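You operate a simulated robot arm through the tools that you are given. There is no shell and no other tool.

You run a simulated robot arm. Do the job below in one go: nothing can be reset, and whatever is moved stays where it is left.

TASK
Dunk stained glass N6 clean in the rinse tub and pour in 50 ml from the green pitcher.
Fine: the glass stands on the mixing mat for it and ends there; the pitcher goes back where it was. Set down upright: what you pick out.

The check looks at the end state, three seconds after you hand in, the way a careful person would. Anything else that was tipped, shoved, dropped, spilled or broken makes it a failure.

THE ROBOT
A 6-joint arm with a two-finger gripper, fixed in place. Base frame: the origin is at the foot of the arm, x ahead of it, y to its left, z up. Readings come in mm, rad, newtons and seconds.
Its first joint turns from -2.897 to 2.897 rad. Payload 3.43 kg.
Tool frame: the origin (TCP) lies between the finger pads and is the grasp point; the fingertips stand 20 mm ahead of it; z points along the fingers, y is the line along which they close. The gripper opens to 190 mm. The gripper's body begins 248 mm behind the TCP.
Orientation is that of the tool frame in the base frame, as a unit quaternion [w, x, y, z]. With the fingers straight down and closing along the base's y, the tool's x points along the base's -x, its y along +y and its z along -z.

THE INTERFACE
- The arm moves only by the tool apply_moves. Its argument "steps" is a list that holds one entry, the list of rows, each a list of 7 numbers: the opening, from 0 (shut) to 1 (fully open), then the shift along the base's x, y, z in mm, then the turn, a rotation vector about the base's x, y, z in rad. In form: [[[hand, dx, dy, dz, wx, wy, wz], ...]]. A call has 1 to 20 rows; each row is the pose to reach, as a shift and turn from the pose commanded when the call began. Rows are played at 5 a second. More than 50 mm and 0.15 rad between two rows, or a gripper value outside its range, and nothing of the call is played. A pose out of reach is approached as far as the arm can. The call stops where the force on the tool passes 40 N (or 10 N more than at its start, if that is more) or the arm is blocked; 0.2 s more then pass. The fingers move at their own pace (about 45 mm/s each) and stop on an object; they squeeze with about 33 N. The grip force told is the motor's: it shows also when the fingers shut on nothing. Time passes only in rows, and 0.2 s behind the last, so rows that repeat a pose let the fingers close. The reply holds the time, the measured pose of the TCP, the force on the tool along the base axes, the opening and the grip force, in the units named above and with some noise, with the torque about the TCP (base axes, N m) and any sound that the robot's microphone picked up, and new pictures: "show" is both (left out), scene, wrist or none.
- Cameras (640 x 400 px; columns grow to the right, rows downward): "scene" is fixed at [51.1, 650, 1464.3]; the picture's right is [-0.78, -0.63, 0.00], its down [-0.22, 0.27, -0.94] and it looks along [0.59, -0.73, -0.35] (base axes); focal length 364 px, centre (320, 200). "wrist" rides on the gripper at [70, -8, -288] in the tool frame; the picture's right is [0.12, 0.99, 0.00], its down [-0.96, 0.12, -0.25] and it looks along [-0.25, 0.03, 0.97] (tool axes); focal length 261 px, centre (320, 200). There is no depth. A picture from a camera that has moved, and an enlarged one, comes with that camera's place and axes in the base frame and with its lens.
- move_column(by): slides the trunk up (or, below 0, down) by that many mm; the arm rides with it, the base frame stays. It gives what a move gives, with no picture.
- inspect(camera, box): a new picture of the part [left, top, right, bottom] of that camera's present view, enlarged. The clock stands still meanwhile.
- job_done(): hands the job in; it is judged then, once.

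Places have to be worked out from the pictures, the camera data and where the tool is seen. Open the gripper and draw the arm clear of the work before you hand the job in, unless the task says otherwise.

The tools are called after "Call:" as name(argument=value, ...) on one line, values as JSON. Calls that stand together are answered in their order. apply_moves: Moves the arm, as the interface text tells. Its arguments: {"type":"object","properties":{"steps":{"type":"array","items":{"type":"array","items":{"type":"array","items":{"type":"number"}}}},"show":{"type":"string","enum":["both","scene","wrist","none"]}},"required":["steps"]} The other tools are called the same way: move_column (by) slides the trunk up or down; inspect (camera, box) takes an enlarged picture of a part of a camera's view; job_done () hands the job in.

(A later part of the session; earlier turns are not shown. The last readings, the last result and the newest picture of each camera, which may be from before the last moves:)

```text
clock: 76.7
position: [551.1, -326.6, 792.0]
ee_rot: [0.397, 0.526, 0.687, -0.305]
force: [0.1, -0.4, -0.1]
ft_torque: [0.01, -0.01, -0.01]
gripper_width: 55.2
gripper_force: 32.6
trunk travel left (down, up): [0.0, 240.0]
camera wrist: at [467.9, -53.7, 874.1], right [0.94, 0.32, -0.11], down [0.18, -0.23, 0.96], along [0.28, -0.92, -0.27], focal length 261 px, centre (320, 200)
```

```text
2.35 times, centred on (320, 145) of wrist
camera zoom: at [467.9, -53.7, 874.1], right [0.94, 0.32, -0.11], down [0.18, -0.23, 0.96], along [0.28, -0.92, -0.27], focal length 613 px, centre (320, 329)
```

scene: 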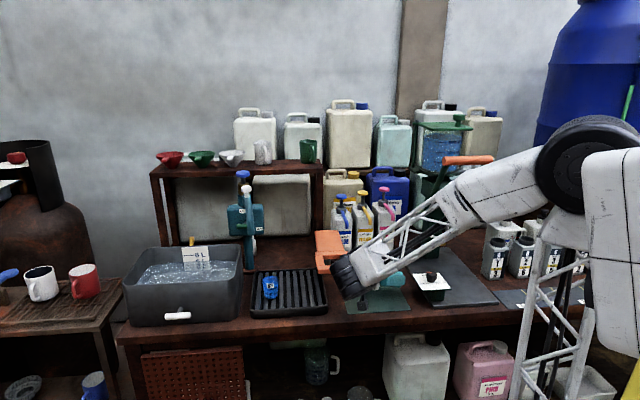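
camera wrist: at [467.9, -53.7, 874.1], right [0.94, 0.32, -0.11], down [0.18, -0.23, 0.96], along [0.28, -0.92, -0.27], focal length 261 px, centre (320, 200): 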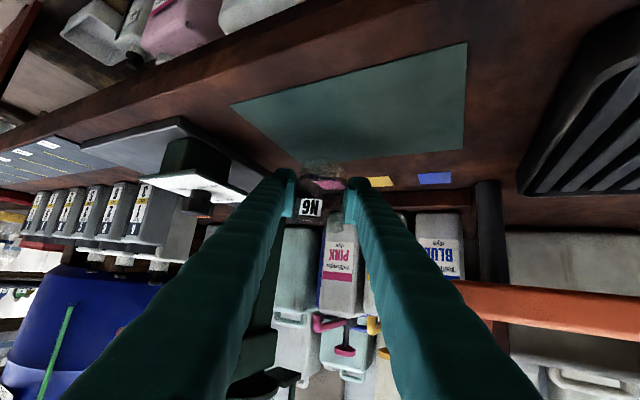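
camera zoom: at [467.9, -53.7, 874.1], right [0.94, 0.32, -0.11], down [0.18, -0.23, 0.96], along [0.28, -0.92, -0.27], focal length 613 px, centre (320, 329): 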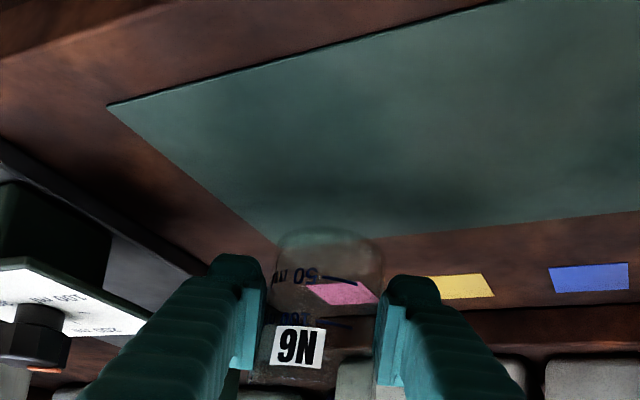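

Glass is ~30 mm above the mat and inside it. I lower further to ~770, then feel for contact in small steps.

Call:
apply_moves(steps=[[[0.15, 0, 0, -8, 0, 0, 0], [0.15, 0, 0, -15, 0, 0, 0], [0.15, 0, 0, -22, 0, 0, 0], [0.15, 0, 0, -22, 0, 0, 0], [0.15, 0, 0, -22, 0, 0, 0]]], show="wrist")

Call:
inspect(camera="wrist", box=[260, 100, 380, 220])

Call:
inspect(camera="scene", box=[380, 260, 430, 310])

```text
clock: 77.8
position: [552.4, -326.9, 767.3]
ee_rot: [0.396, 0.527, 0.688, -0.304]
force: [0.4, -0.1, -1.4]
ft_torque: [-0.01, -0.02, -0.04]
gripper_width: 55.0
gripper_force: 33.1
trunk travel left (down, up): [0.0, 240.0]
camera wrist: at [468.6, -53.6, 851.2], right [0.94, 0.32, -0.11], down [0.18, -0.23, 0.96], along [0.28, -0.92, -0.27], focal length 261 px, centre (320, 200)
```

wrist: 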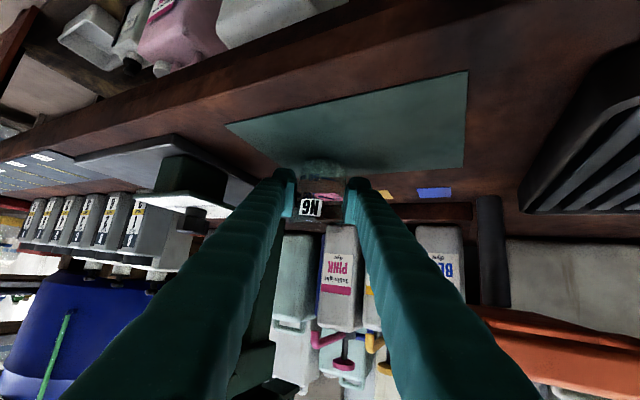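

```text
3.33 times, centred on (320, 160) of wrist
camera zoom: at [468.6, -53.6, 851.2], right [0.94, 0.32, -0.11], down [0.18, -0.23, 0.96], along [0.28, -0.92, -0.27], focal length 869 px, centre (320, 333)
```

zoom: 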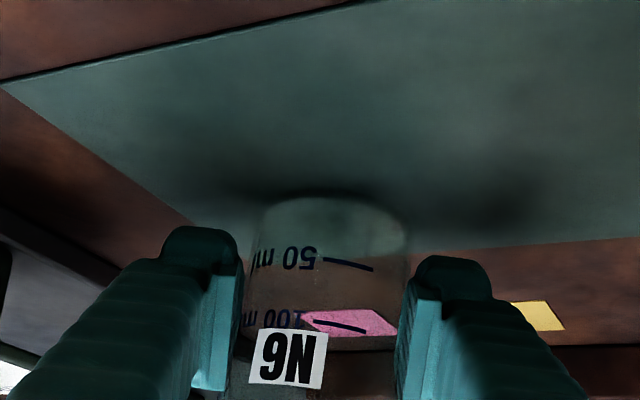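

```text
8.00 times, centred on (405, 285) of scene
camera zoom: at [51.1, 650.0, 1464.3], right [-0.78, -0.63, 0.0], down [-0.22, 0.27, -0.94], along [0.59, -0.73, -0.35], focal length 2908 px, centre (-360, -480)
```

zoom: 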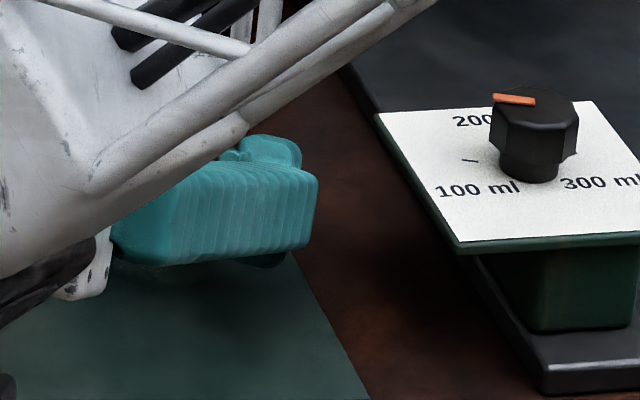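

The glass's contact shadow is just closing. I step down 2 mm at a time, watching Fz.

Call:
apply_moves(steps=[[[0.15, 0, 0, -2, 0, 0, 0], [0.15, 0, 0, -4, 0, 0, 0], [0.15, 0, 0, -4, 0, 0, 0]]], show="none")

```text
clock: 78.7
position: [551.6, -326.4, 765.9]
ee_rot: [0.398, 0.525, 0.688, -0.305]
force: [0.2, 0.4, 4.2]
ft_torque: [-0.06, 0.14, 0.02]
gripper_width: 54.9
gripper_force: 33.4
trunk travel left (down, up): [0.0, 240.0]
```

Contact with about 5 N. I release gently to a 70 mm opening.

Call:
apply_moves(steps=[[[0.28, 0, 0, 0, 0, 0, 0], [0.3, 0, 0, 0, 0, 0, 0], [0.34, 0, 0, 0, 0, 0, 0], [0.38, 0, 0, 0, 0, 0, 0], [0.38, 0, 0, 0, 0, 0, 0]]], show="wrist")

Call:
inspect(camera="wrist", box=[260, 100, 380, 220])

```text
clock: 79.8
position: [552.6, -327.6, 764.6]
ee_rot: [0.396, 0.527, 0.688, -0.305]
force: [-0.1, -0.6, 0.5]
ft_torque: [0.01, -0.03, 0.05]
gripper_width: 72.3
gripper_force: 0.0
trunk travel left (down, up): [0.0, 240.0]
camera wrist: at [468.4, -53.7, 847.7], right [0.94, 0.32, -0.11], down [0.18, -0.23, 0.96], along [0.28, -0.92, -0.27], focal length 261 px, centre (320, 200)
```

wrist: 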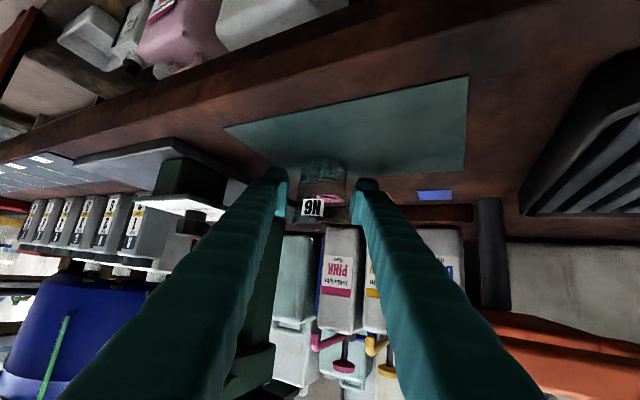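

```text
3.33 times, centred on (320, 160) of wrist
camera zoom: at [468.4, -53.7, 847.7], right [0.94, 0.32, -0.11], down [0.18, -0.23, 0.96], along [0.28, -0.92, -0.27], focal length 869 px, centre (320, 333)
```

zoom: 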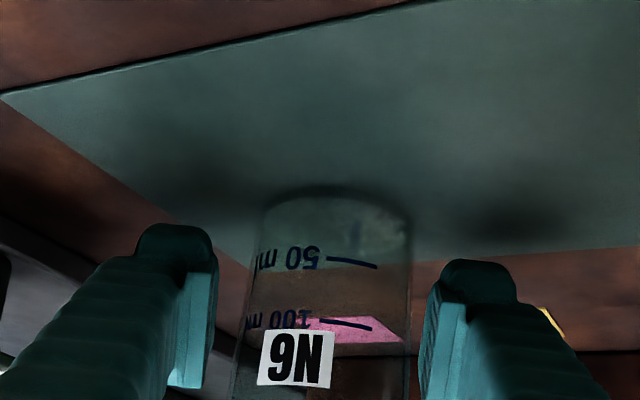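

N6 stands free on the mat. I back out along the approach line and rise.

Call:
apply_moves(steps=[[[0.38, -6, 22, 13, 0, 0, 0], [0.38, -12, 45, 27, 0, 0, 0], [0.38, -18, 68, 41, 0, 0, 0], [0.38, -24, 92, 55, 0, 0, 0], [0.38, -31, 117, 75, 0, 0, 0], [0.38, -31, 117, 115, 0, 0, 0], [0.38, -31, 117, 160, 0, 0, 0], [0.38, -31, 117, 205, 0, 0, 0], [0.38, -31, 117, 250, 0, 0, 0], [0.38, -31, 117, 250, 0, 0, 0]]])

Call:
inspect(camera="scene", box=[340, 240, 440, 320])

Call:
inspect(camera="scene", box=[210, 160, 350, 320])

```text
clock: 82.0
position: [521.0, -209.9, 1016.8]
ee_rot: [0.397, 0.526, 0.688, -0.305]
force: [-0.1, 1.0, -0.1]
ft_torque: [-0.02, 0.01, -0.01]
gripper_width: 72.5
gripper_force: 0.1
trunk travel left (down, up): [0.0, 240.0]
camera wrist: at [436.9, 64.6, 1098.6], right [0.94, 0.32, -0.11], down [0.18, -0.23, 0.96], along [0.28, -0.92, -0.27], focal length 261 px, centre (320, 200)
```

scene: 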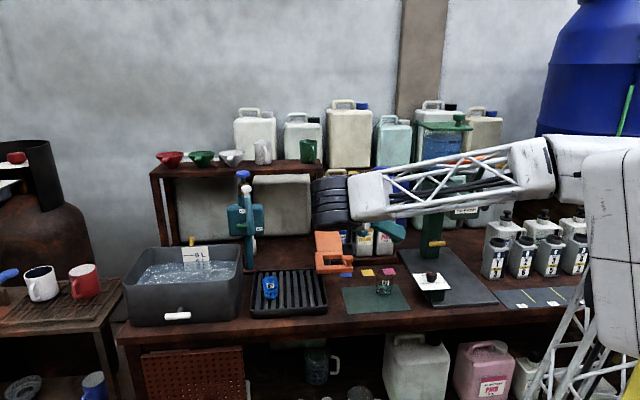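
wrist: 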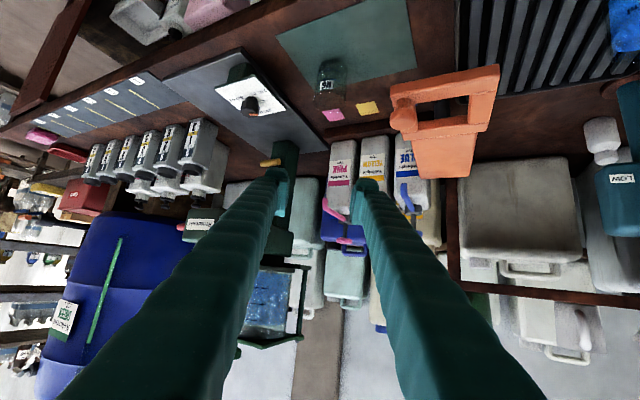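

```text
5.00 times, centred on (390, 280) of scene
camera zoom: at [51.1, 650.0, 1464.3], right [-0.78, -0.63, 0.0], down [-0.22, 0.27, -0.94], along [0.59, -0.73, -0.35], focal length 1817 px, centre (-30, -200)
```

zoom: 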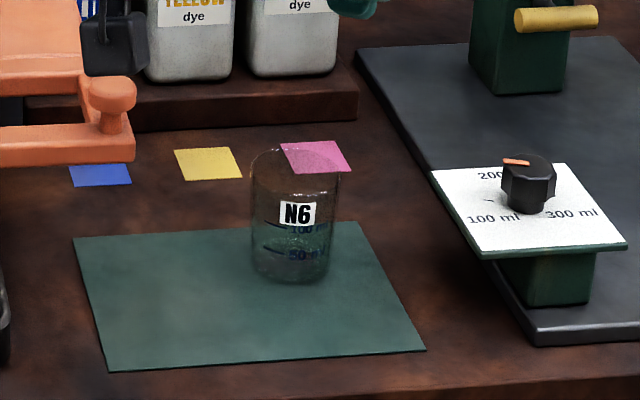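

```text
2.50 times, centred on (280, 240) of scene
camera zoom: at [51.1, 650.0, 1464.3], right [-0.78, -0.63, 0.0], down [-0.22, 0.27, -0.94], along [0.59, -0.73, -0.35], focal length 909 px, centre (420, 100)
```

zoom: 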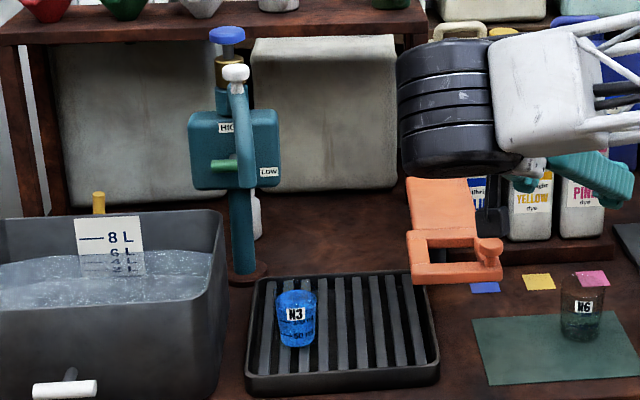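

N6 stands upright and clean on the mat. I zoom in to check for leftover rinse water and note the glass position.

Call:
inspect(camera="scene", box=[370, 265, 400, 300])

Call:
inspect(camera="wrist", box=[300, 40, 360, 120])

Call:
inspect(camera="scene", box=[280, 130, 340, 170])

```text
11.43 times, centred on (385, 282) of scene
camera zoom: at [51.1, 650.0, 1464.3], right [-0.78, -0.63, 0.0], down [-0.22, 0.27, -0.94], along [0.59, -0.73, -0.35], focal length 4154 px, centre (-423, -743)
```

zoom: 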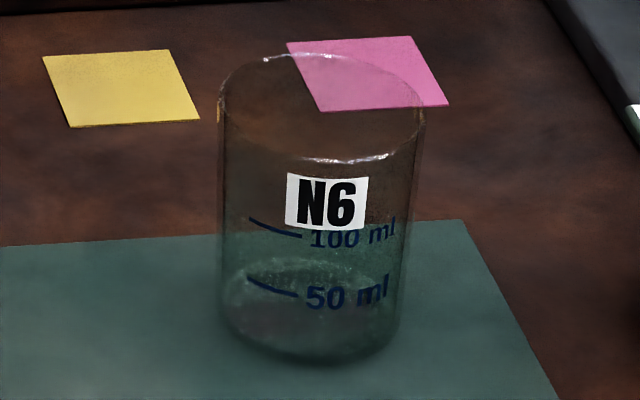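

```text
5.00 times, centred on (330, 80) of wrist
camera zoom: at [436.9, 64.6, 1098.6], right [0.94, 0.32, -0.11], down [0.18, -0.23, 0.96], along [0.28, -0.92, -0.27], focal length 1303 px, centre (270, 800)
```

zoom: 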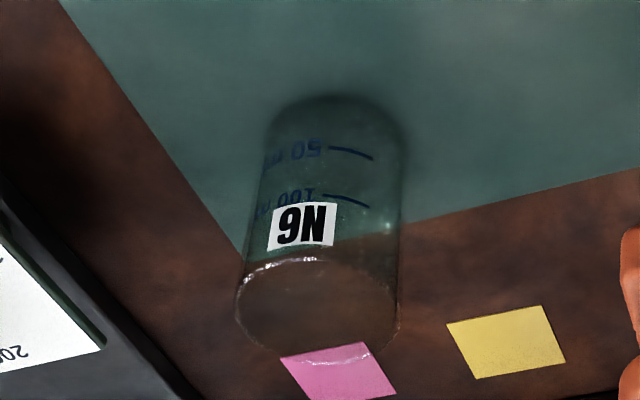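

```text
10.00 times, centred on (310, 150) of scene
camera zoom: at [51.1, 650.0, 1464.3], right [-0.78, -0.63, 0.0], down [-0.22, 0.27, -0.94], along [0.59, -0.73, -0.35], focal length 3635 px, centre (420, 700)
```

zoom: 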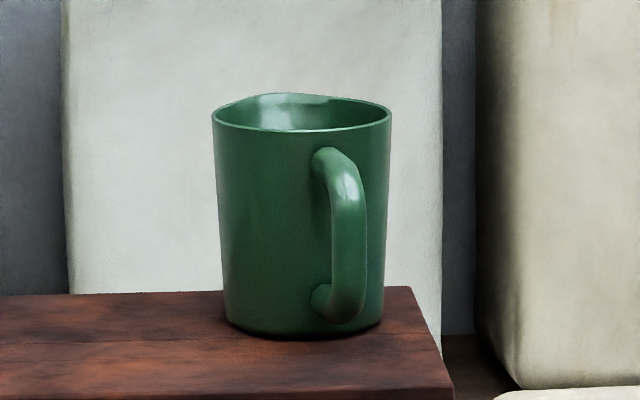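

The glass is empty, upright and on the mat. Next the pitcher: I'll approach with the hand rolled so the camera is on top. First, a steeper hand pitch in place (keeps the wrist away from its singularity).

Call:
apply_moves(steps=[[[0.4, 0, 0, 15, 0.1265, 0.0339, 0], [0.45, 0, 0, 30, 0.2529, 0.0678, 0], [0.5, 0, 0, 50, 0.3794, 0.1016, 0], [0.53, 0, 0, 70, 0.5058, 0.1355, 0], [0.53, 0, 0, 80, 0.5058, 0.1355, 0], [0.53, 0, 0, 80, 0.5058, 0.1355, 0]]], show="none")

```text
clock: 83.5
position: [522.0, -210.4, 1094.5]
ee_rot: [0.206, 0.586, 0.768, -0.157]
force: [-0.1, -0.2, -0.1]
ft_torque: [0.0, -0.01, 0.04]
gripper_width: 100.7
gripper_force: 0.0
trunk travel left (down, up): [0.0, 240.0]
```

Good. Now yaw to −27° and move toward the pitcher side, still high and steep.

Call:
apply_moves(steps=[[[0.53, 25, -11, 10, 0, 0, 0.12], [0.53, 50, -23, 20, 0, 0, 0.24], [0.53, 76, -34, 30, 0, 0, 0.36], [0.53, 102, -46, 35, 0, 0, 0.48], [0.53, 127, -57, 35, 0, 0, 0.6], [0.53, 153, -69, 35, 0, 0, 0.72], [0.53, 178, -80, 35, 0, 0, 0.838], [0.53, 178, -80, 35, 0, 0, 0.838]]])

```text
clock: 85.2
position: [700.5, -290.5, 1129.8]
ee_rot: [0.251, 0.224, 0.94, -0.061]
force: [0.3, 0.0, 0.0]
ft_torque: [-0.01, 0.0, -0.01]
gripper_width: 100.8
gripper_force: 0.2
trunk travel left (down, up): [0.0, 240.0]
camera wrist: at [512.5, -203.7, 1343.9], right [0.36, 0.93, -0.06], down [0.69, -0.22, 0.7], along [0.64, -0.29, -0.72], focal length 261 px, centre (320, 200)
```

scene: 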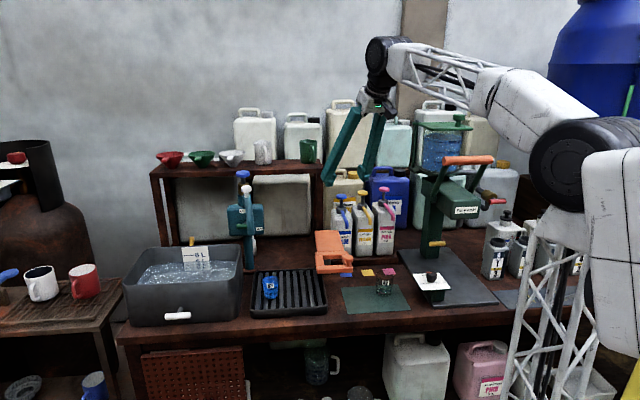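
wrist: 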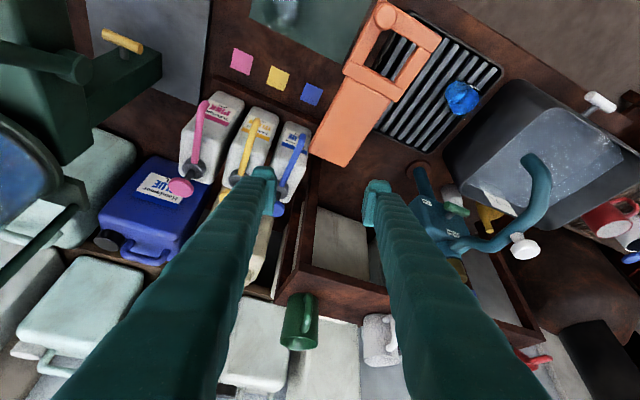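

Now the roll by 180° about the hand axis (two calls).

Call:
apply_moves(steps=[[[0.53, 0, 0, 0, 0.0636, -0.0324, -0.1237], [0.53, 0, 0, 0, 0.1272, -0.0648, -0.2473], [0.53, 0, 0, 0, 0.1909, -0.0972, -0.371], [0.53, 0, 0, 0, 0.2545, -0.1297, -0.4947], [0.53, 0, 0, 0, 0.3181, -0.1621, -0.6183], [0.53, 0, 0, 0, 0.3817, -0.1945, -0.742], [0.53, 0, 0, 0, 0.4453, -0.2269, -0.8657], [0.53, 0, 0, 0, 0.509, -0.2593, -0.9893], [0.53, 0, 0, 0, 0.5726, -0.2917, -1.113], [0.53, 0, 0, 0, 0.6362, -0.3242, -1.2366], [0.53, 0, 0, 0, 0.6998, -0.3566, -1.3603]]], show="none")

```text
clock: 87.7
position: [700.2, -289.0, 1129.4]
ee_rot: [0.221, 0.823, 0.505, 0.135]
force: [-0.7, 0.4, 0.7]
ft_torque: [-0.01, 0.0, 0.01]
gripper_width: 101.3
gripper_force: 0.0
trunk travel left (down, up): [0.0, 240.0]
```

Half done cleanly; second half.

Call:
apply_moves(steps=[[[0.53, 0, 0, 0, 0.0636, -0.0324, -0.1237], [0.53, 0, 0, 0, 0.1272, -0.0648, -0.2473], [0.53, 0, 0, 0, 0.1909, -0.0972, -0.371], [0.53, 0, 0, 0, 0.2545, -0.1297, -0.4947], [0.53, 0, 0, 0, 0.3181, -0.1621, -0.6183], [0.53, 0, 0, 0, 0.3817, -0.1945, -0.742], [0.53, 0, 0, 0, 0.4453, -0.2269, -0.8657], [0.53, 0, 0, 0, 0.509, -0.2593, -0.9893], [0.53, 0, 0, 0, 0.5726, -0.2917, -1.113], [0.53, 0, 0, 0, 0.6362, -0.3242, -1.2366], [0.53, 0, 0, 0, 0.6998, -0.3566, -1.3603], [0.53, 0, 0, 0, 0.6998, -0.3566, -1.3603]]])

```text
clock: 90.2
position: [674.1, -332.9, 1125.9]
ee_rot: [0.045, 0.944, -0.2, 0.259]
force: [0.2, 0.9, -0.6]
ft_torque: [-0.04, 0.01, -0.05]
gripper_width: 100.5
gripper_force: 0.1
out of reach, approached as far as the arm can: row 10, 11, 12
trunk travel left (down, up): [0.0, 240.0]
camera wrist: at [597.4, -295.0, 1409.5], right [-0.31, -0.95, 0.04], down [-0.92, 0.28, -0.28], along [0.25, -0.12, -0.96], focal length 261 px, centre (320, 200)
```

scene: 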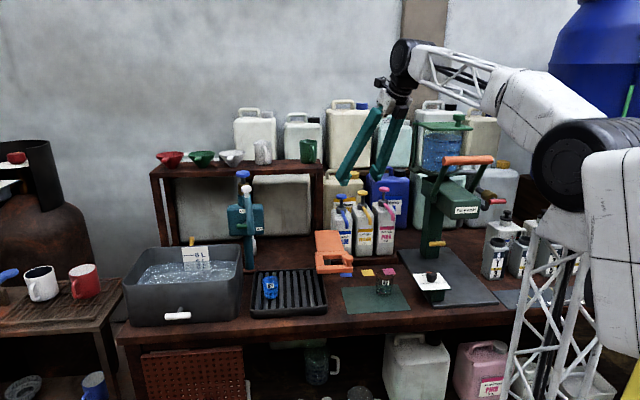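
wrist: 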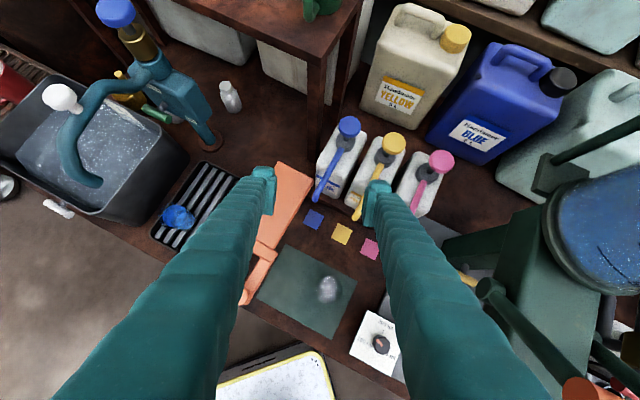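

The last joint hits its limit just short of 180°, so I'll use the unrolled hand instead. I undo the roll.

Call:
apply_moves(steps=[[[0.53, 3, 4, 0, -0.0646, 0.0293, 0.1219], [0.53, 6, 9, 1, -0.1292, 0.0587, 0.2438], [0.53, 10, 15, 2, -0.1938, 0.088, 0.3658], [0.53, 14, 22, 3, -0.2584, 0.1174, 0.4877], [0.53, 18, 30, 4, -0.3231, 0.1467, 0.6096], [0.53, 22, 37, 4, -0.3877, 0.1761, 0.7315], [0.53, 26, 43, 4, -0.4523, 0.2054, 0.8535], [0.53, 26, 43, 4, -0.5169, 0.2348, 0.9754], [0.53, 26, 43, 4, -0.5815, 0.2641, 1.0973], [0.53, 26, 43, 4, -0.6461, 0.2935, 1.2192], [0.53, 26, 43, 4, -0.7107, 0.3228, 1.3412]]], show="none")

```text
clock: 92.7
position: [702.8, -291.6, 1130.3]
ee_rot: [0.208, 0.818, 0.518, 0.139]
force: [-0.5, 0.3, 0.5]
ft_torque: [-0.01, -0.02, -0.01]
gripper_width: 100.4
gripper_force: 0.1
trunk travel left (down, up): [0.0, 240.0]
```

Continuing the un-roll.

Call:
apply_moves(steps=[[[0.53, 0, 0, 0, -0.0647, 0.0295, 0.122], [0.53, 0, 0, 0, -0.1294, 0.059, 0.244], [0.53, 0, 0, 0, -0.1942, 0.0886, 0.366], [0.53, 0, 0, 0, -0.2589, 0.1181, 0.488], [0.53, 0, 0, 0, -0.3236, 0.1476, 0.6101], [0.53, 0, 0, 0, -0.3883, 0.1771, 0.7321], [0.53, 0, 0, 0, -0.453, 0.2066, 0.8541], [0.53, 0, 0, 0, -0.5178, 0.2362, 0.9761], [0.53, 0, 0, 0, -0.5825, 0.2657, 1.0981], [0.53, 0, 0, 0, -0.6472, 0.2952, 1.2201], [0.53, 0, 0, 0, -0.7118, 0.3248, 1.3421], [0.53, 0, 0, 0, -0.7118, 0.3248, 1.3421]]], show="none")

```text
clock: 95.2
position: [702.2, -292.0, 1131.0]
ee_rot: [0.251, 0.223, 0.94, -0.062]
force: [0.1, 0.7, -0.4]
ft_torque: [0.0, -0.03, -0.04]
gripper_width: 100.7
gripper_force: 0.1
trunk travel left (down, up): [0.0, 240.0]
```

Back to a clean pose. Now to the standoff in front of the pitcher with 20° pitch.

Call:
apply_moves(steps=[[[0.53, 25, -12, 12, -0.0528, -0.1037, 0], [0.53, 50, -24, 24, -0.1057, -0.2073, 0], [0.53, 75, -36, 36, -0.1585, -0.311, 0], [0.53, 100, -48, 48, -0.2113, -0.4147, 0], [0.53, 125, -60, 58, -0.2642, -0.5183, 0], [0.53, 148, -71, 64, -0.317, -0.622, 0], [0.53, 148, -71, 64, -0.317, -0.622, 0]]])

Call:
inspect(camera="wrist", box=[240, 120, 440, 260])

Call:
inspect(camera="scene", box=[260, 110, 380, 210])

```text
clock: 96.8
position: [851.2, -361.1, 1194.6]
ee_rot: [0.558, 0.189, 0.797, -0.135]
force: [0.4, -0.2, -0.2]
ft_torque: [-0.02, 0.01, -0.01]
gripper_width: 100.7
gripper_force: 0.0
trunk travel left (down, up): [0.0, 240.0]
camera wrist: at [583.7, -235.5, 1226.9], right [0.41, 0.9, -0.12], down [0.14, 0.06, 0.99], along [0.9, -0.43, -0.1], focal length 261 px, centre (320, 200)
```

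scene: 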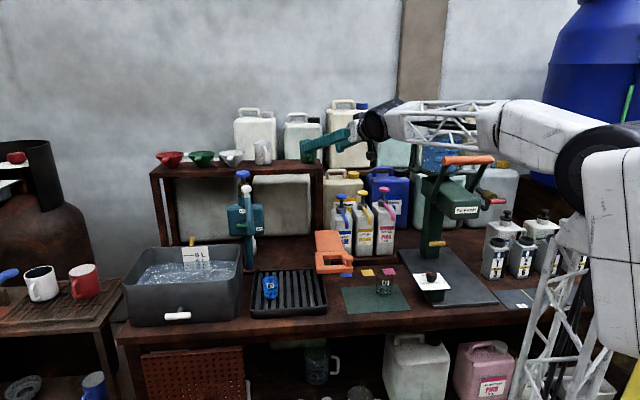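
wrist: 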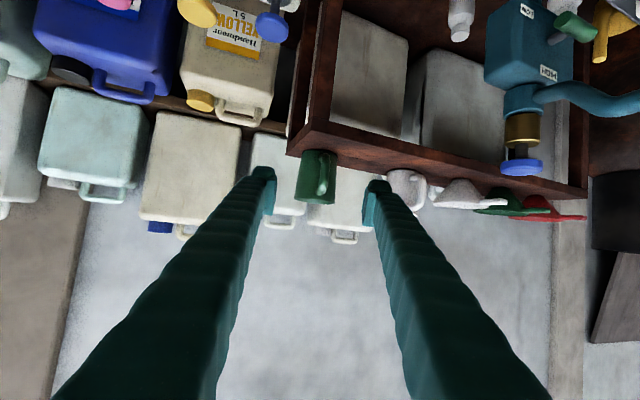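

```text
2.86 times, centred on (340, 190) of wrist
camera zoom: at [583.7, -235.5, 1226.9], right [0.41, 0.9, -0.12], down [0.14, 0.06, 0.99], along [0.9, -0.43, -0.1], focal length 745 px, centre (263, 229)
```

zoom: 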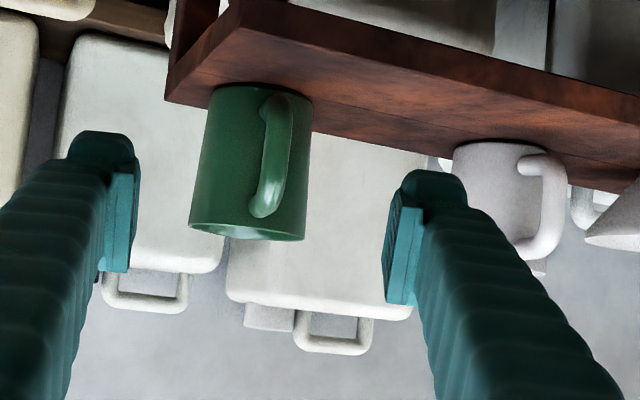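

```text
4.00 times, centred on (320, 160) of scene
camera zoom: at [51.1, 650.0, 1464.3], right [-0.78, -0.63, 0.0], down [-0.22, 0.27, -0.94], along [0.59, -0.73, -0.35], focal length 1454 px, centre (320, 360)
```

zoom: 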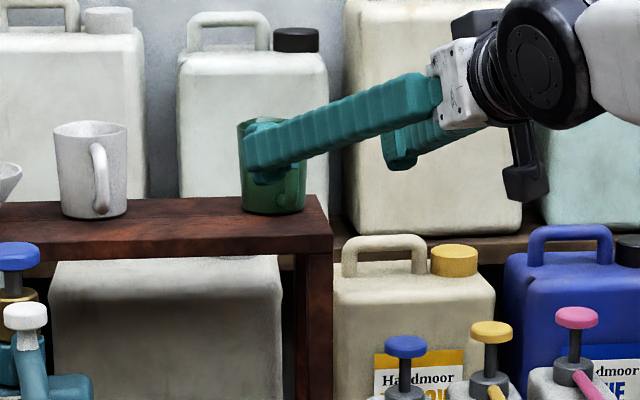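

Triangulating now gives the pitcher at (989, -438), mid-height z≈1140, handle pointing to azimuth ≈145°, so its spout faces ≈ −35°. I align the hand to −35° and centre it.

Call:
apply_moves(steps=[[[0.53, 11, 2, -2, 0, 0, -0.07], [0.53, 22.5, 4, -3.5, 0, 0, -0.14], [0.53, 22.5, 4, -3.5, 0, 0, -0.14], [0.53, 22.5, 4, -3.5, 0, 0, -0.14]]])

Call:
inspect(camera="wrist", box=[240, 120, 440, 260])

```text
clock: 97.8
position: [872.9, -360.1, 1188.8]
ee_rot: [0.547, 0.245, 0.781, -0.175]
force: [0.3, 0.0, -0.1]
ft_torque: [0.02, -0.01, 0.0]
gripper_width: 100.6
gripper_force: 0.1
out of reach, approached as far as the arm can: row 1
trunk travel left (down, up): [0.0, 240.0]
camera wrist: at [626.0, -196.2, 1222.6], right [0.54, 0.84, -0.12], down [0.15, 0.04, 0.99], along [0.83, -0.55, -0.1], focal length 261 px, centre (320, 200)
```

scene: 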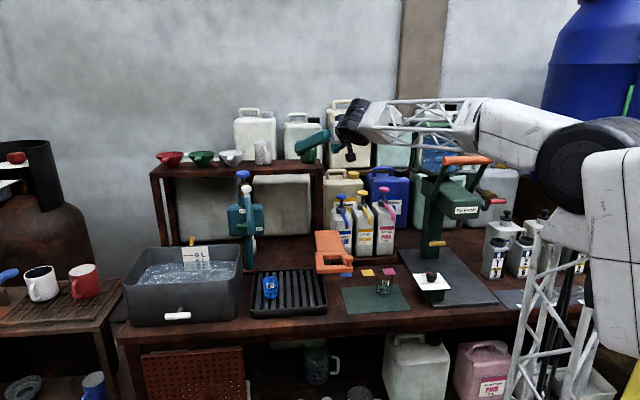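
wrist: 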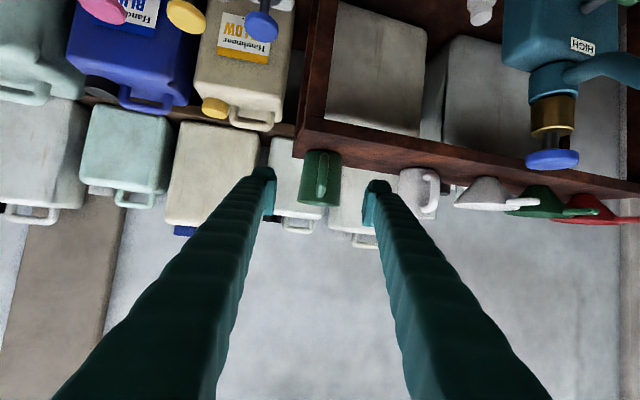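

```text
2.86 times, centred on (340, 190) of wrist
camera zoom: at [626.0, -196.2, 1222.6], right [0.54, 0.84, -0.12], down [0.15, 0.04, 0.99], along [0.83, -0.55, -0.1], focal length 745 px, centre (263, 229)
```

zoom: 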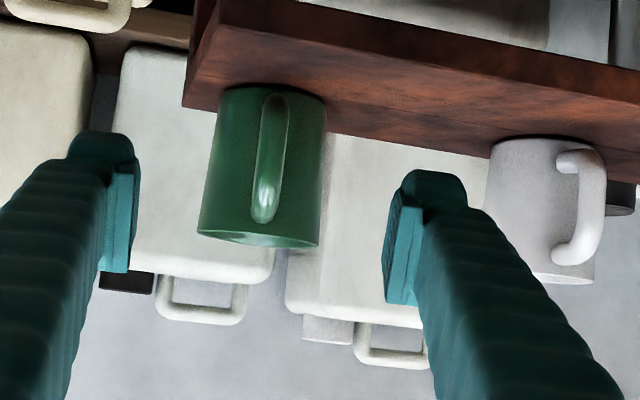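

The handle is now centred between the fingers and pitcher on the aim line. I advance ~146 mm along the tool axis, open.

Call:
apply_moves(steps=[[[0.53, 18.8, -12.9, -8.3, 0, 0, 0], [0.53, 37.7, -25.8, -16.7, 0, 0, 0], [0.53, 56.5, -38.8, -25, 0, 0, 0], [0.53, 75.3, -51.7, -33.3, 0, 0, 0], [0.53, 94.2, -64.6, -41.7, 0, 0, 0], [0.53, 105, -72, -46.5, 0, 0, 0], [0.53, 113, -77.5, -50, 0, 0, 0], [0.53, 113, -77.5, -50, 0, 0, 0]]])

Call:
inspect(camera="wrist", box=[240, 120, 440, 260])

Call:
inspect(camera="scene", box=[270, 120, 350, 180])

```text
clock: 99.7
position: [988.1, -436.4, 1140.7]
ee_rot: [0.546, 0.245, 0.782, -0.174]
force: [0.6, -0.1, 0.2]
ft_torque: [0.01, -0.01, 0.03]
gripper_width: 100.8
gripper_force: 0.0
trunk travel left (down, up): [0.0, 240.0]
camera wrist: at [740.4, -273.2, 1174.0], right [0.54, 0.84, -0.12], down [0.15, 0.04, 0.99], along [0.83, -0.55, -0.1], focal length 261 px, centre (320, 200)
```

scene: 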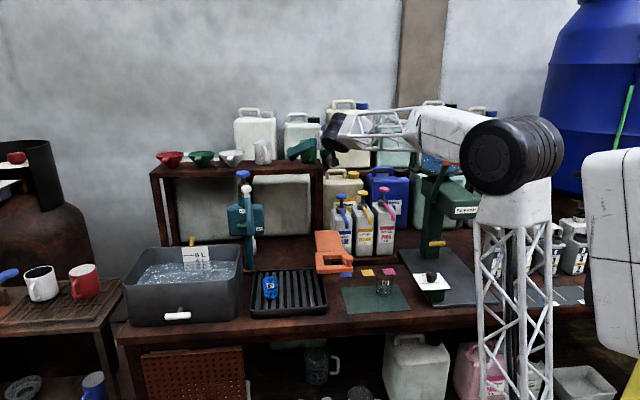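
wrist: 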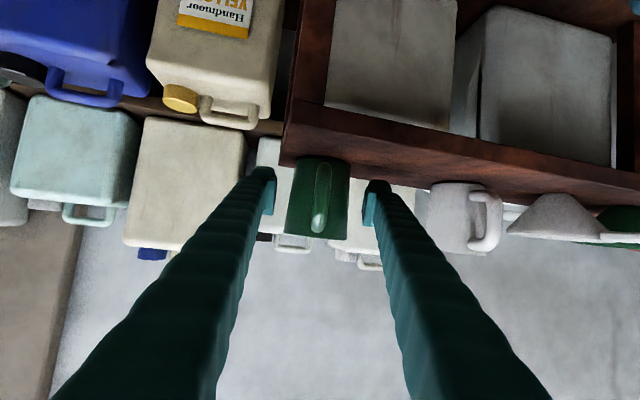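

```text
2.86 times, centred on (340, 190) of wrist
camera zoom: at [740.4, -273.2, 1174.0], right [0.54, 0.84, -0.12], down [0.15, 0.04, 0.99], along [0.83, -0.55, -0.1], focal length 745 px, centre (263, 229)
```

zoom: 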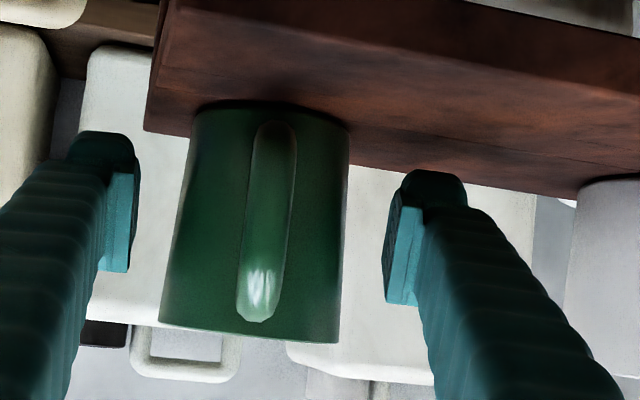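

```text
6.67 times, centred on (310, 150) of scene
camera zoom: at [51.1, 650.0, 1464.3], right [-0.78, -0.63, 0.0], down [-0.22, 0.27, -0.94], along [0.59, -0.73, -0.35], focal length 2423 px, centre (387, 533)
```

zoom: 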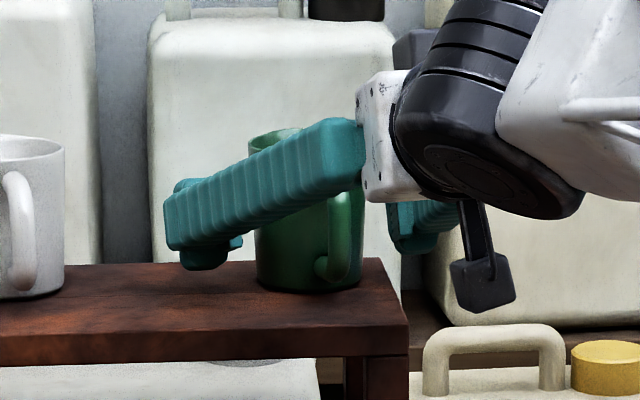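

Pitcher is at the TCP depth, offset 2–3 mm sideways. I correct that and close slowly.

Call:
apply_moves(steps=[[[0.48, -1.4, -2.1, 0, 0, 0, 0], [0.43, -1.4, -2.1, 0, 0, 0, 0], [0.4, -1.4, -2.1, 0, 0, 0, 0], [0.38, -1.4, -2.1, 0, 0, 0, 0], [0.36, -1.4, -2.1, 0, 0, 0, 0], [0.34, -1.4, -2.1, 0, 0, 0, 0], [0.32, -1.4, -2.1, 0, 0, 0, 0], [0.25, -1.4, -2.1, 0, 0, 0, 0], [0.15, -1.4, -2.1, 0, 0, 0, 0], [0.15, -1.4, -2.1, 0, 0, 0, 0]]], show="wrist")

Call:
inspect(camera="scene", box=[270, 120, 350, 180])

```text
clock: 101.8
position: [986.4, -439.3, 1140.9]
ee_rot: [0.547, 0.244, 0.782, -0.174]
force: [0.8, 1.2, 0.9]
ft_torque: [-0.02, 0.09, 0.0]
gripper_width: 66.8
gripper_force: 33.2
trunk travel left (down, up): [0.0, 240.0]
camera wrist: at [739.1, -275.3, 1174.4], right [0.54, 0.84, -0.12], down [0.15, 0.04, 0.99], along [0.83, -0.55, -0.1], focal length 261 px, centre (320, 200)
```

wrist: 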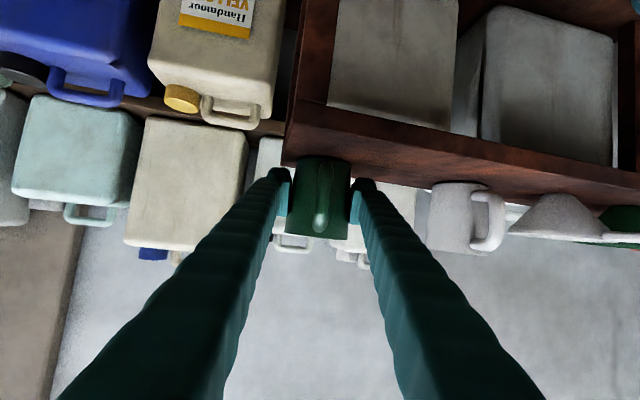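

```text
6.67 times, centred on (310, 150) of scene
camera zoom: at [51.1, 650.0, 1464.3], right [-0.78, -0.63, 0.0], down [-0.22, 0.27, -0.94], along [0.59, -0.73, -0.35], focal length 2423 px, centre (387, 533)
```

zoom: 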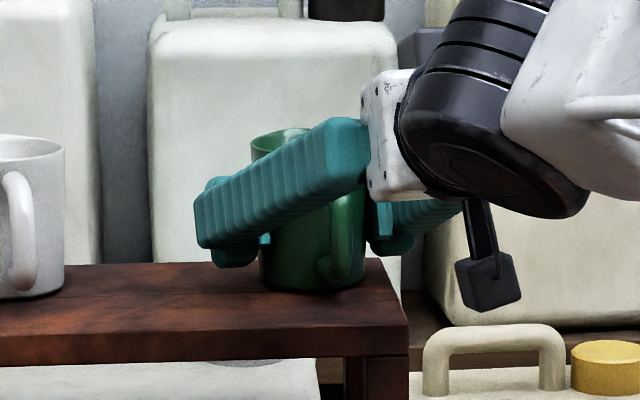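

Gripped at 67 mm with 33 N. I lift it gently straight up and read the weight.

Call:
apply_moves(steps=[[[0.15, 0, 0, 3, 0, 0, 0], [0.15, 0, 0, 8, 0, 0, 0], [0.15, 0, 0, 16, 0, 0, 0], [0.15, 0, 0, 26, 0, 0, 0], [0.15, 0, 0, 36, 0, 0, 0], [0.15, 0, 0, 36, 0, 0, 0], [0.15, 0, 0, 36, 0, 0, 0]]])

Call:
inspect(camera="scene", box=[270, 100, 350, 180])

```text
clock: 103.5
position: [985.9, -436.3, 1177.2]
ee_rot: [0.547, 0.245, 0.781, -0.174]
force: [0.3, 0.5, -3.0]
ft_torque: [-0.02, -0.01, -0.03]
gripper_width: 66.8
gripper_force: 33.2
trunk travel left (down, up): [0.0, 240.0]
camera wrist: at [738.4, -274.8, 1209.7], right [0.54, 0.84, -0.12], down [0.15, 0.04, 0.99], along [0.83, -0.55, -0.1], focal length 261 px, centre (320, 200)
```

scene: 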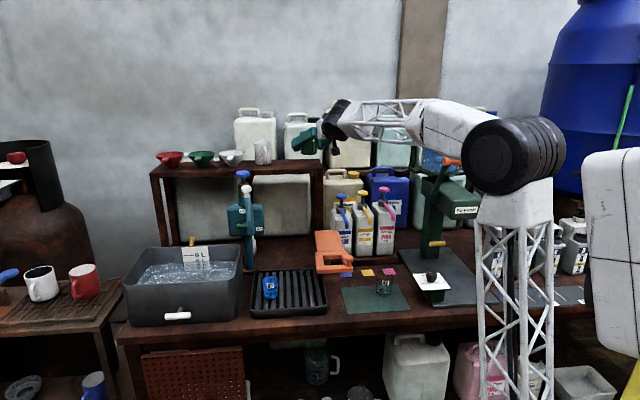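
wrist: 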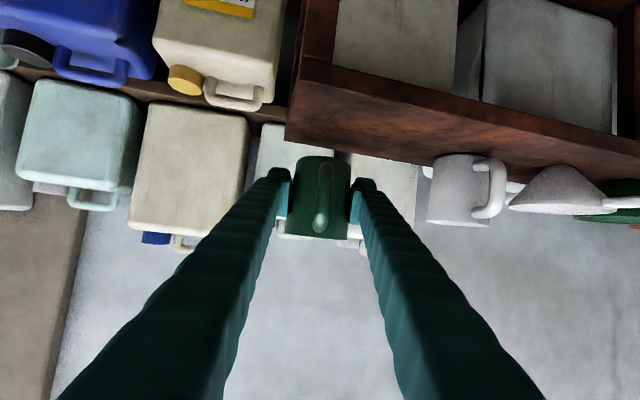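

```text
5.00 times, centred on (310, 140) of scene
camera zoom: at [51.1, 650.0, 1464.3], right [-0.78, -0.63, 0.0], down [-0.22, 0.27, -0.94], along [0.59, -0.73, -0.35], focal length 1817 px, centre (370, 500)
```

zoom: 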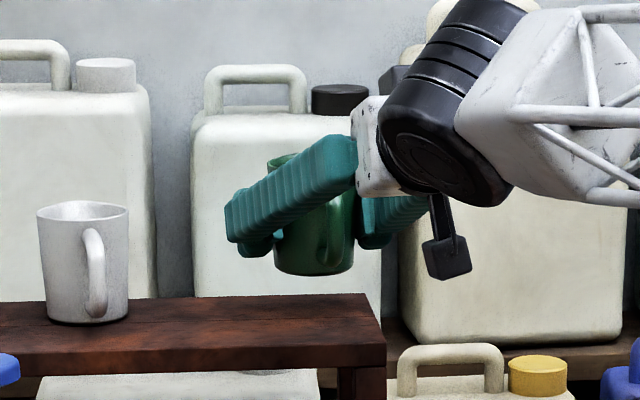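

Lifted cleanly; about 3 N in total. I retract from the shelf and carry the pitcher upright toward the mat, yawing to azimuth 0 so that the scene camera keeps sight of the glass.

Call:
apply_moves(steps=[[[0.15, -20, 13, 10, 0, 0, 0], [0.15, -45, 30, 15, 0, 0, 0], [0.15, -80, 54, 15, 0, 0, 0], [0.15, -116, 79, 15, 0, 0, 0], [0.15, -150, 85, 15, 0, 0, 0.08], [0.15, -186, 90, 15, 0, 0, 0.16], [0.15, -222, 95, 12, 0, 0, 0.24], [0.15, -260, 99, 8, 0, 0, 0.31], [0.15, -298, 103, 4, 0, 0, 0.38], [0.15, -298, 103, 4, 0, 0, 0.38]]])

```text
clock: 105.8
position: [720.1, -367.5, 1116.6]
ee_rot: [0.54, 0.11, 0.833, -0.046]
force: [-1.3, 1.5, -1.5]
ft_torque: [-0.05, -0.02, -0.12]
gripper_width: 67.0
gripper_force: 32.8
trunk travel left (down, up): [0.0, 240.0]
stopped in row 10: the arm was blocked; the commanded pose is now the measured one
camera wrist: at [433.1, -310.8, 1171.0], right [0.18, 0.98, -0.07], down [0.18, 0.03, 0.98], along [0.97, -0.19, -0.17], focal length 261 px, centre (320, 200)
```

scene: 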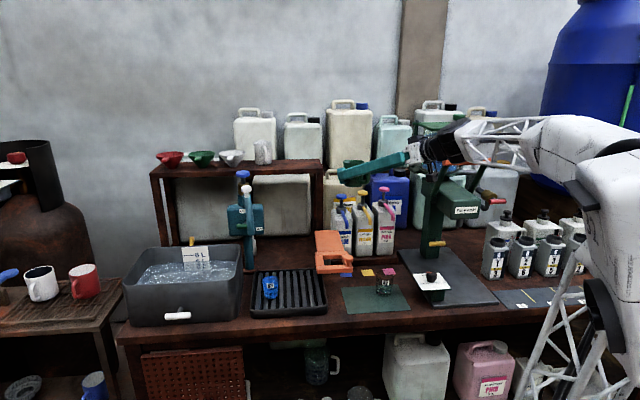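
wrist: 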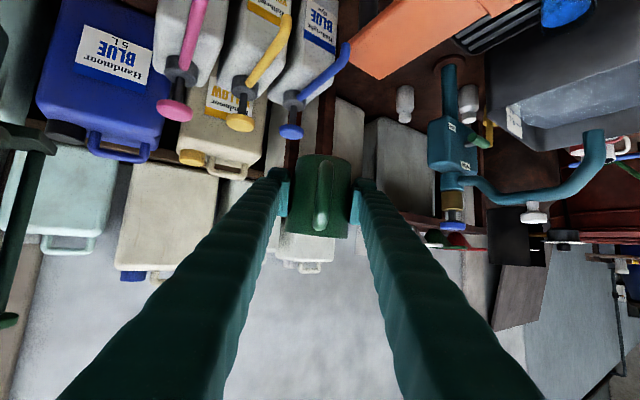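

The arm reports blocked, with low force and the pitcher still level within a few degrees. I look at the arm's posture before moving on.

Call:
inspect(camera="scene", box=[320, 90, 640, 290])

Call:
inspect(camera="scene", box=[310, 130, 430, 220])

Call:
inspect(camera="wrist", box=[160, 40, 480, 260])

```text
2.00 times, centred on (480, 190) of scene
camera zoom: at [51.1, 650.0, 1464.3], right [-0.78, -0.63, 0.0], down [-0.22, 0.27, -0.94], along [0.59, -0.73, -0.35], focal length 727 px, centre (0, 220)
```

zoom: 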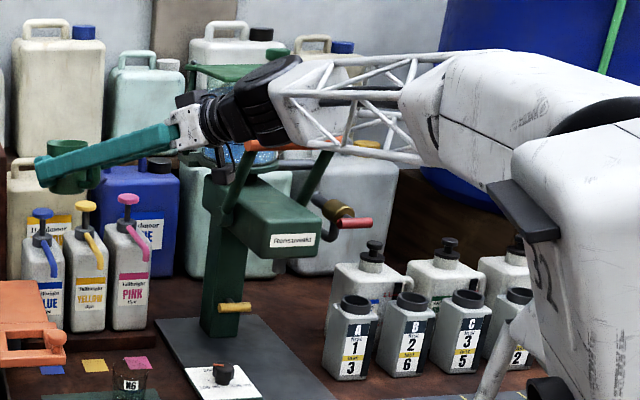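

```text
4.44 times, centred on (370, 175) of scene
camera zoom: at [51.1, 650.0, 1464.3], right [-0.78, -0.63, 0.0], down [-0.22, 0.27, -0.94], along [0.59, -0.73, -0.35], focal length 1616 px, centre (98, 311)
```

zoom: 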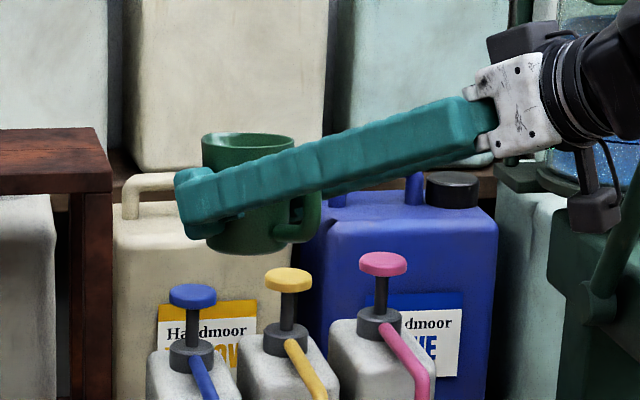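

```text
1.82 times, centred on (320, 150) of wrist
camera zoom: at [433.1, -310.8, 1171.0], right [0.18, 0.98, -0.07], down [0.18, 0.03, 0.98], along [0.97, -0.19, -0.17], focal length 474 px, centre (320, 291)
```

zoom: 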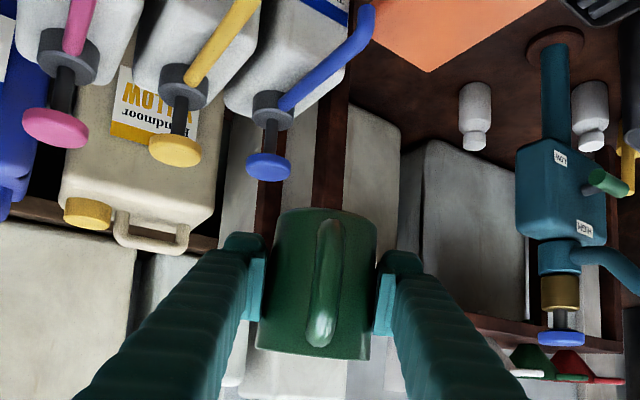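

The wrist lagged through a fast re-orientation rather than touching anything (pump tops are ~35 mm below the pitcher). I continue slowly: first raise and re-level at this azimuth.

Call:
apply_moves(steps=[[[0.15, 0, 0, 8, -0.01, -0.01, 0.004], [0.15, 0, 0, 16, -0.02, -0.022, 0.008], [0.15, 0, 2, 24, -0.03, -0.034, 0.012], [0.15, 0, 4, 32, -0.04, -0.046, 0.016], [0.15, 0, 6, 40, -0.05, -0.056, 0.02], [0.15, 0, 8, 48, -0.058, -0.065, 0.024], [0.15, 0, 8, 48, -0.058, -0.065, 0.024], [0.15, 0, 8, 48, -0.058, -0.065, 0.024]]])

```text
clock: 107.7
position: [727.0, -367.1, 1153.2]
ee_rot: [0.565, 0.088, 0.819, -0.055]
force: [0.5, 0.2, -1.9]
ft_torque: [0.01, -0.04, 0.01]
gripper_width: 67.0
gripper_force: 32.9
trunk travel left (down, up): [0.0, 240.0]
camera wrist: at [435.6, -314.8, 1189.5], right [0.16, 0.98, -0.1], down [0.13, 0.08, 0.99], along [0.98, -0.17, -0.11], focal length 261 px, centre (320, 200)
```

scene: 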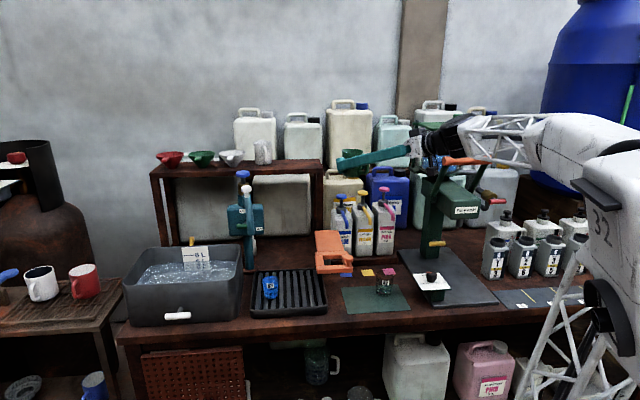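
wrist: 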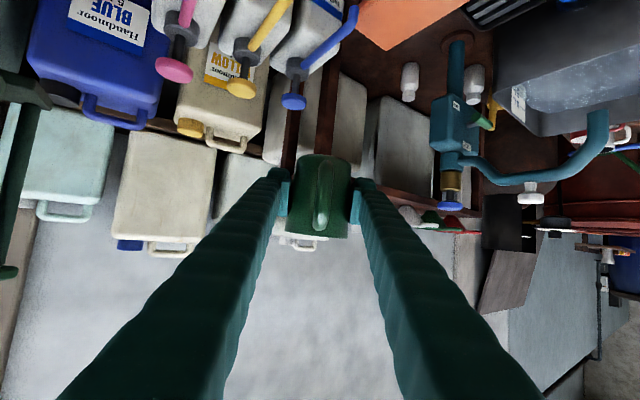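

Moving again. I hold to see whether it settles on its commanded pose.

Call:
apply_moves(steps=[[[0.15, 0, 0, 0, 0, 0, 0], [0.15, 0, 0, 0, 0, 0, 0], [0.15, 0, 0, 0, 0, 0, 0]]], show="none")

```text
clock: 108.5
position: [726.3, -368.2, 1153.8]
ee_rot: [0.566, 0.088, 0.818, -0.056]
force: [-0.6, -0.2, -2.7]
ft_torque: [0.01, 0.0, 0.01]
gripper_width: 67.0
gripper_force: 32.3
trunk travel left (down, up): [0.0, 240.0]
```

The model of the arm now fits: folding back here makes the upper arm meet its own column. I return slowly outward to azimuth −35°, then I'll raise the trunk and come at the glass from the side that worked before.

Call:
apply_moves(steps=[[[0.15, 6, 1, 4, 0, 0, -0.02], [0.15, 12, 2, 8, 0, 0, -0.045], [0.15, 18, 3, 12, 0, 0, -0.07], [0.15, 24, 4, 16, 0, 0, -0.095], [0.15, 30, 5, 20, 0, 0, -0.12], [0.15, 36, 6, 24, 0, 0, -0.145], [0.15, 42, 7, 27, 0, 0, -0.17], [0.15, 48, 8, 30, 0, 0, -0.2], [0.15, 54, 9, 32, 0, 0, -0.23], [0.15, 60, 10, 34, 0, 0, -0.26], [0.15, 66, 12, 36, 0, 0, -0.29], [0.15, 72, 14, 38, 0, 0, -0.32], [0.15, 78, 16, 40, 0, 0, -0.35], [0.15, 82, 18, 40, 0, 0, -0.38], [0.15, 84, 20, 40, 0, 0, -0.4], [0.15, 84, 20, 40, 0, 0, -0.4], [0.15, 84, 20, 40, 0, 0, -0.4]]])

```text
clock: 112.0
position: [800.0, -337.5, 1211.4]
ee_rot: [0.55, 0.243, 0.78, -0.175]
force: [-0.2, 0.3, -2.1]
ft_torque: [0.01, -0.04, -0.01]
gripper_width: 66.8
gripper_force: 33.3
trunk travel left (down, up): [0.0, 240.0]
camera wrist: at [552.5, -175.2, 1241.6], right [0.53, 0.84, -0.12], down [0.14, 0.05, 0.99], along [0.83, -0.54, -0.09], focal length 261 px, centre (320, 200)
```

scene: 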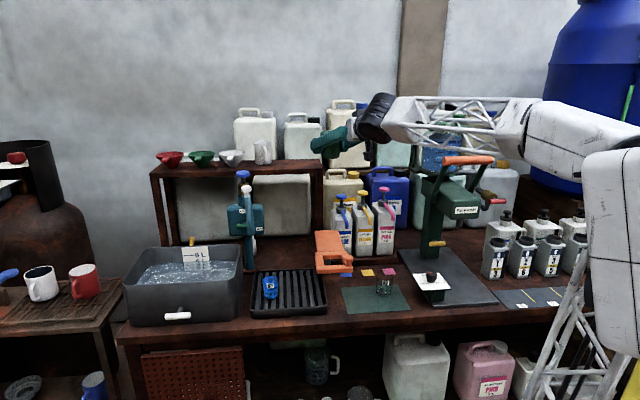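
wrist: 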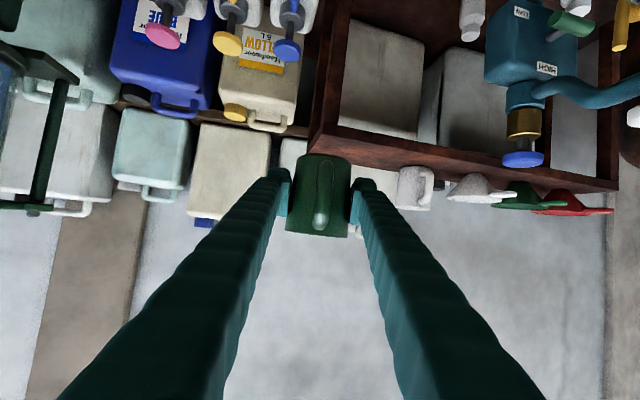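

Back on a good posture, pitcher level. I continue on the negative-yaw side: toward the bench front with azimuth −55°.

Call:
apply_moves(steps=[[[0.15, -10, 12, -4, 0, 0, -0.044], [0.15, -20, 24, -8, 0, 0, -0.087], [0.15, -30, 36, -12, 0, 0, -0.131], [0.15, -40, 48, -16, 0, 0, -0.175], [0.15, -50, 61, -20, 0, 0, -0.218], [0.15, -60, 73, -24, 0, 0, -0.262], [0.15, -70, 85, -28, 0, 0, -0.306], [0.15, -80, 97, -30, 0, 0, -0.349], [0.15, -80, 97, -30, 0, 0, -0.349]]], show="scene")

```text
clock: 114.0
position: [720.4, -239.8, 1180.9]
ee_rot: [0.512, 0.374, 0.726, -0.267]
force: [0.1, -0.4, -3.4]
ft_torque: [-0.01, -0.05, -0.01]
gripper_width: 66.9
gripper_force: 32.7
trunk travel left (down, up): [0.0, 240.0]
```

scene: 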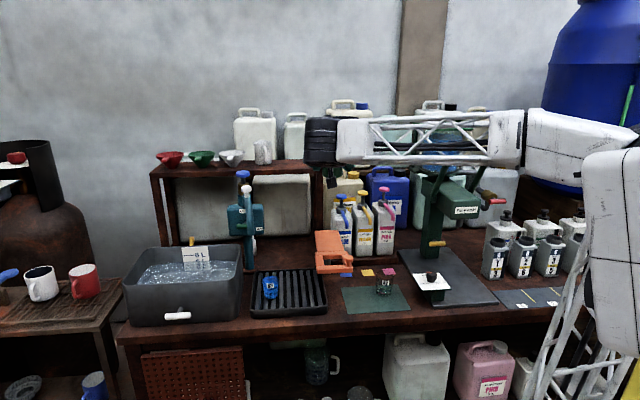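

Exactly on target. Now I raise the trunk back to its original height (pitcher moves straight up with it).

Call:
move_column(by=100)

```text
clock: 115.4
position: [720.9, -240.8, 1280.7]
ee_rot: [0.512, 0.374, 0.726, -0.268]
force: [-1.1, 0.0, -3.3]
ft_torque: [-0.04, -0.04, 0.01]
gripper_width: 66.8
gripper_force: 33.1
trunk travel left (down, up): [-100.0, 140.0]
```

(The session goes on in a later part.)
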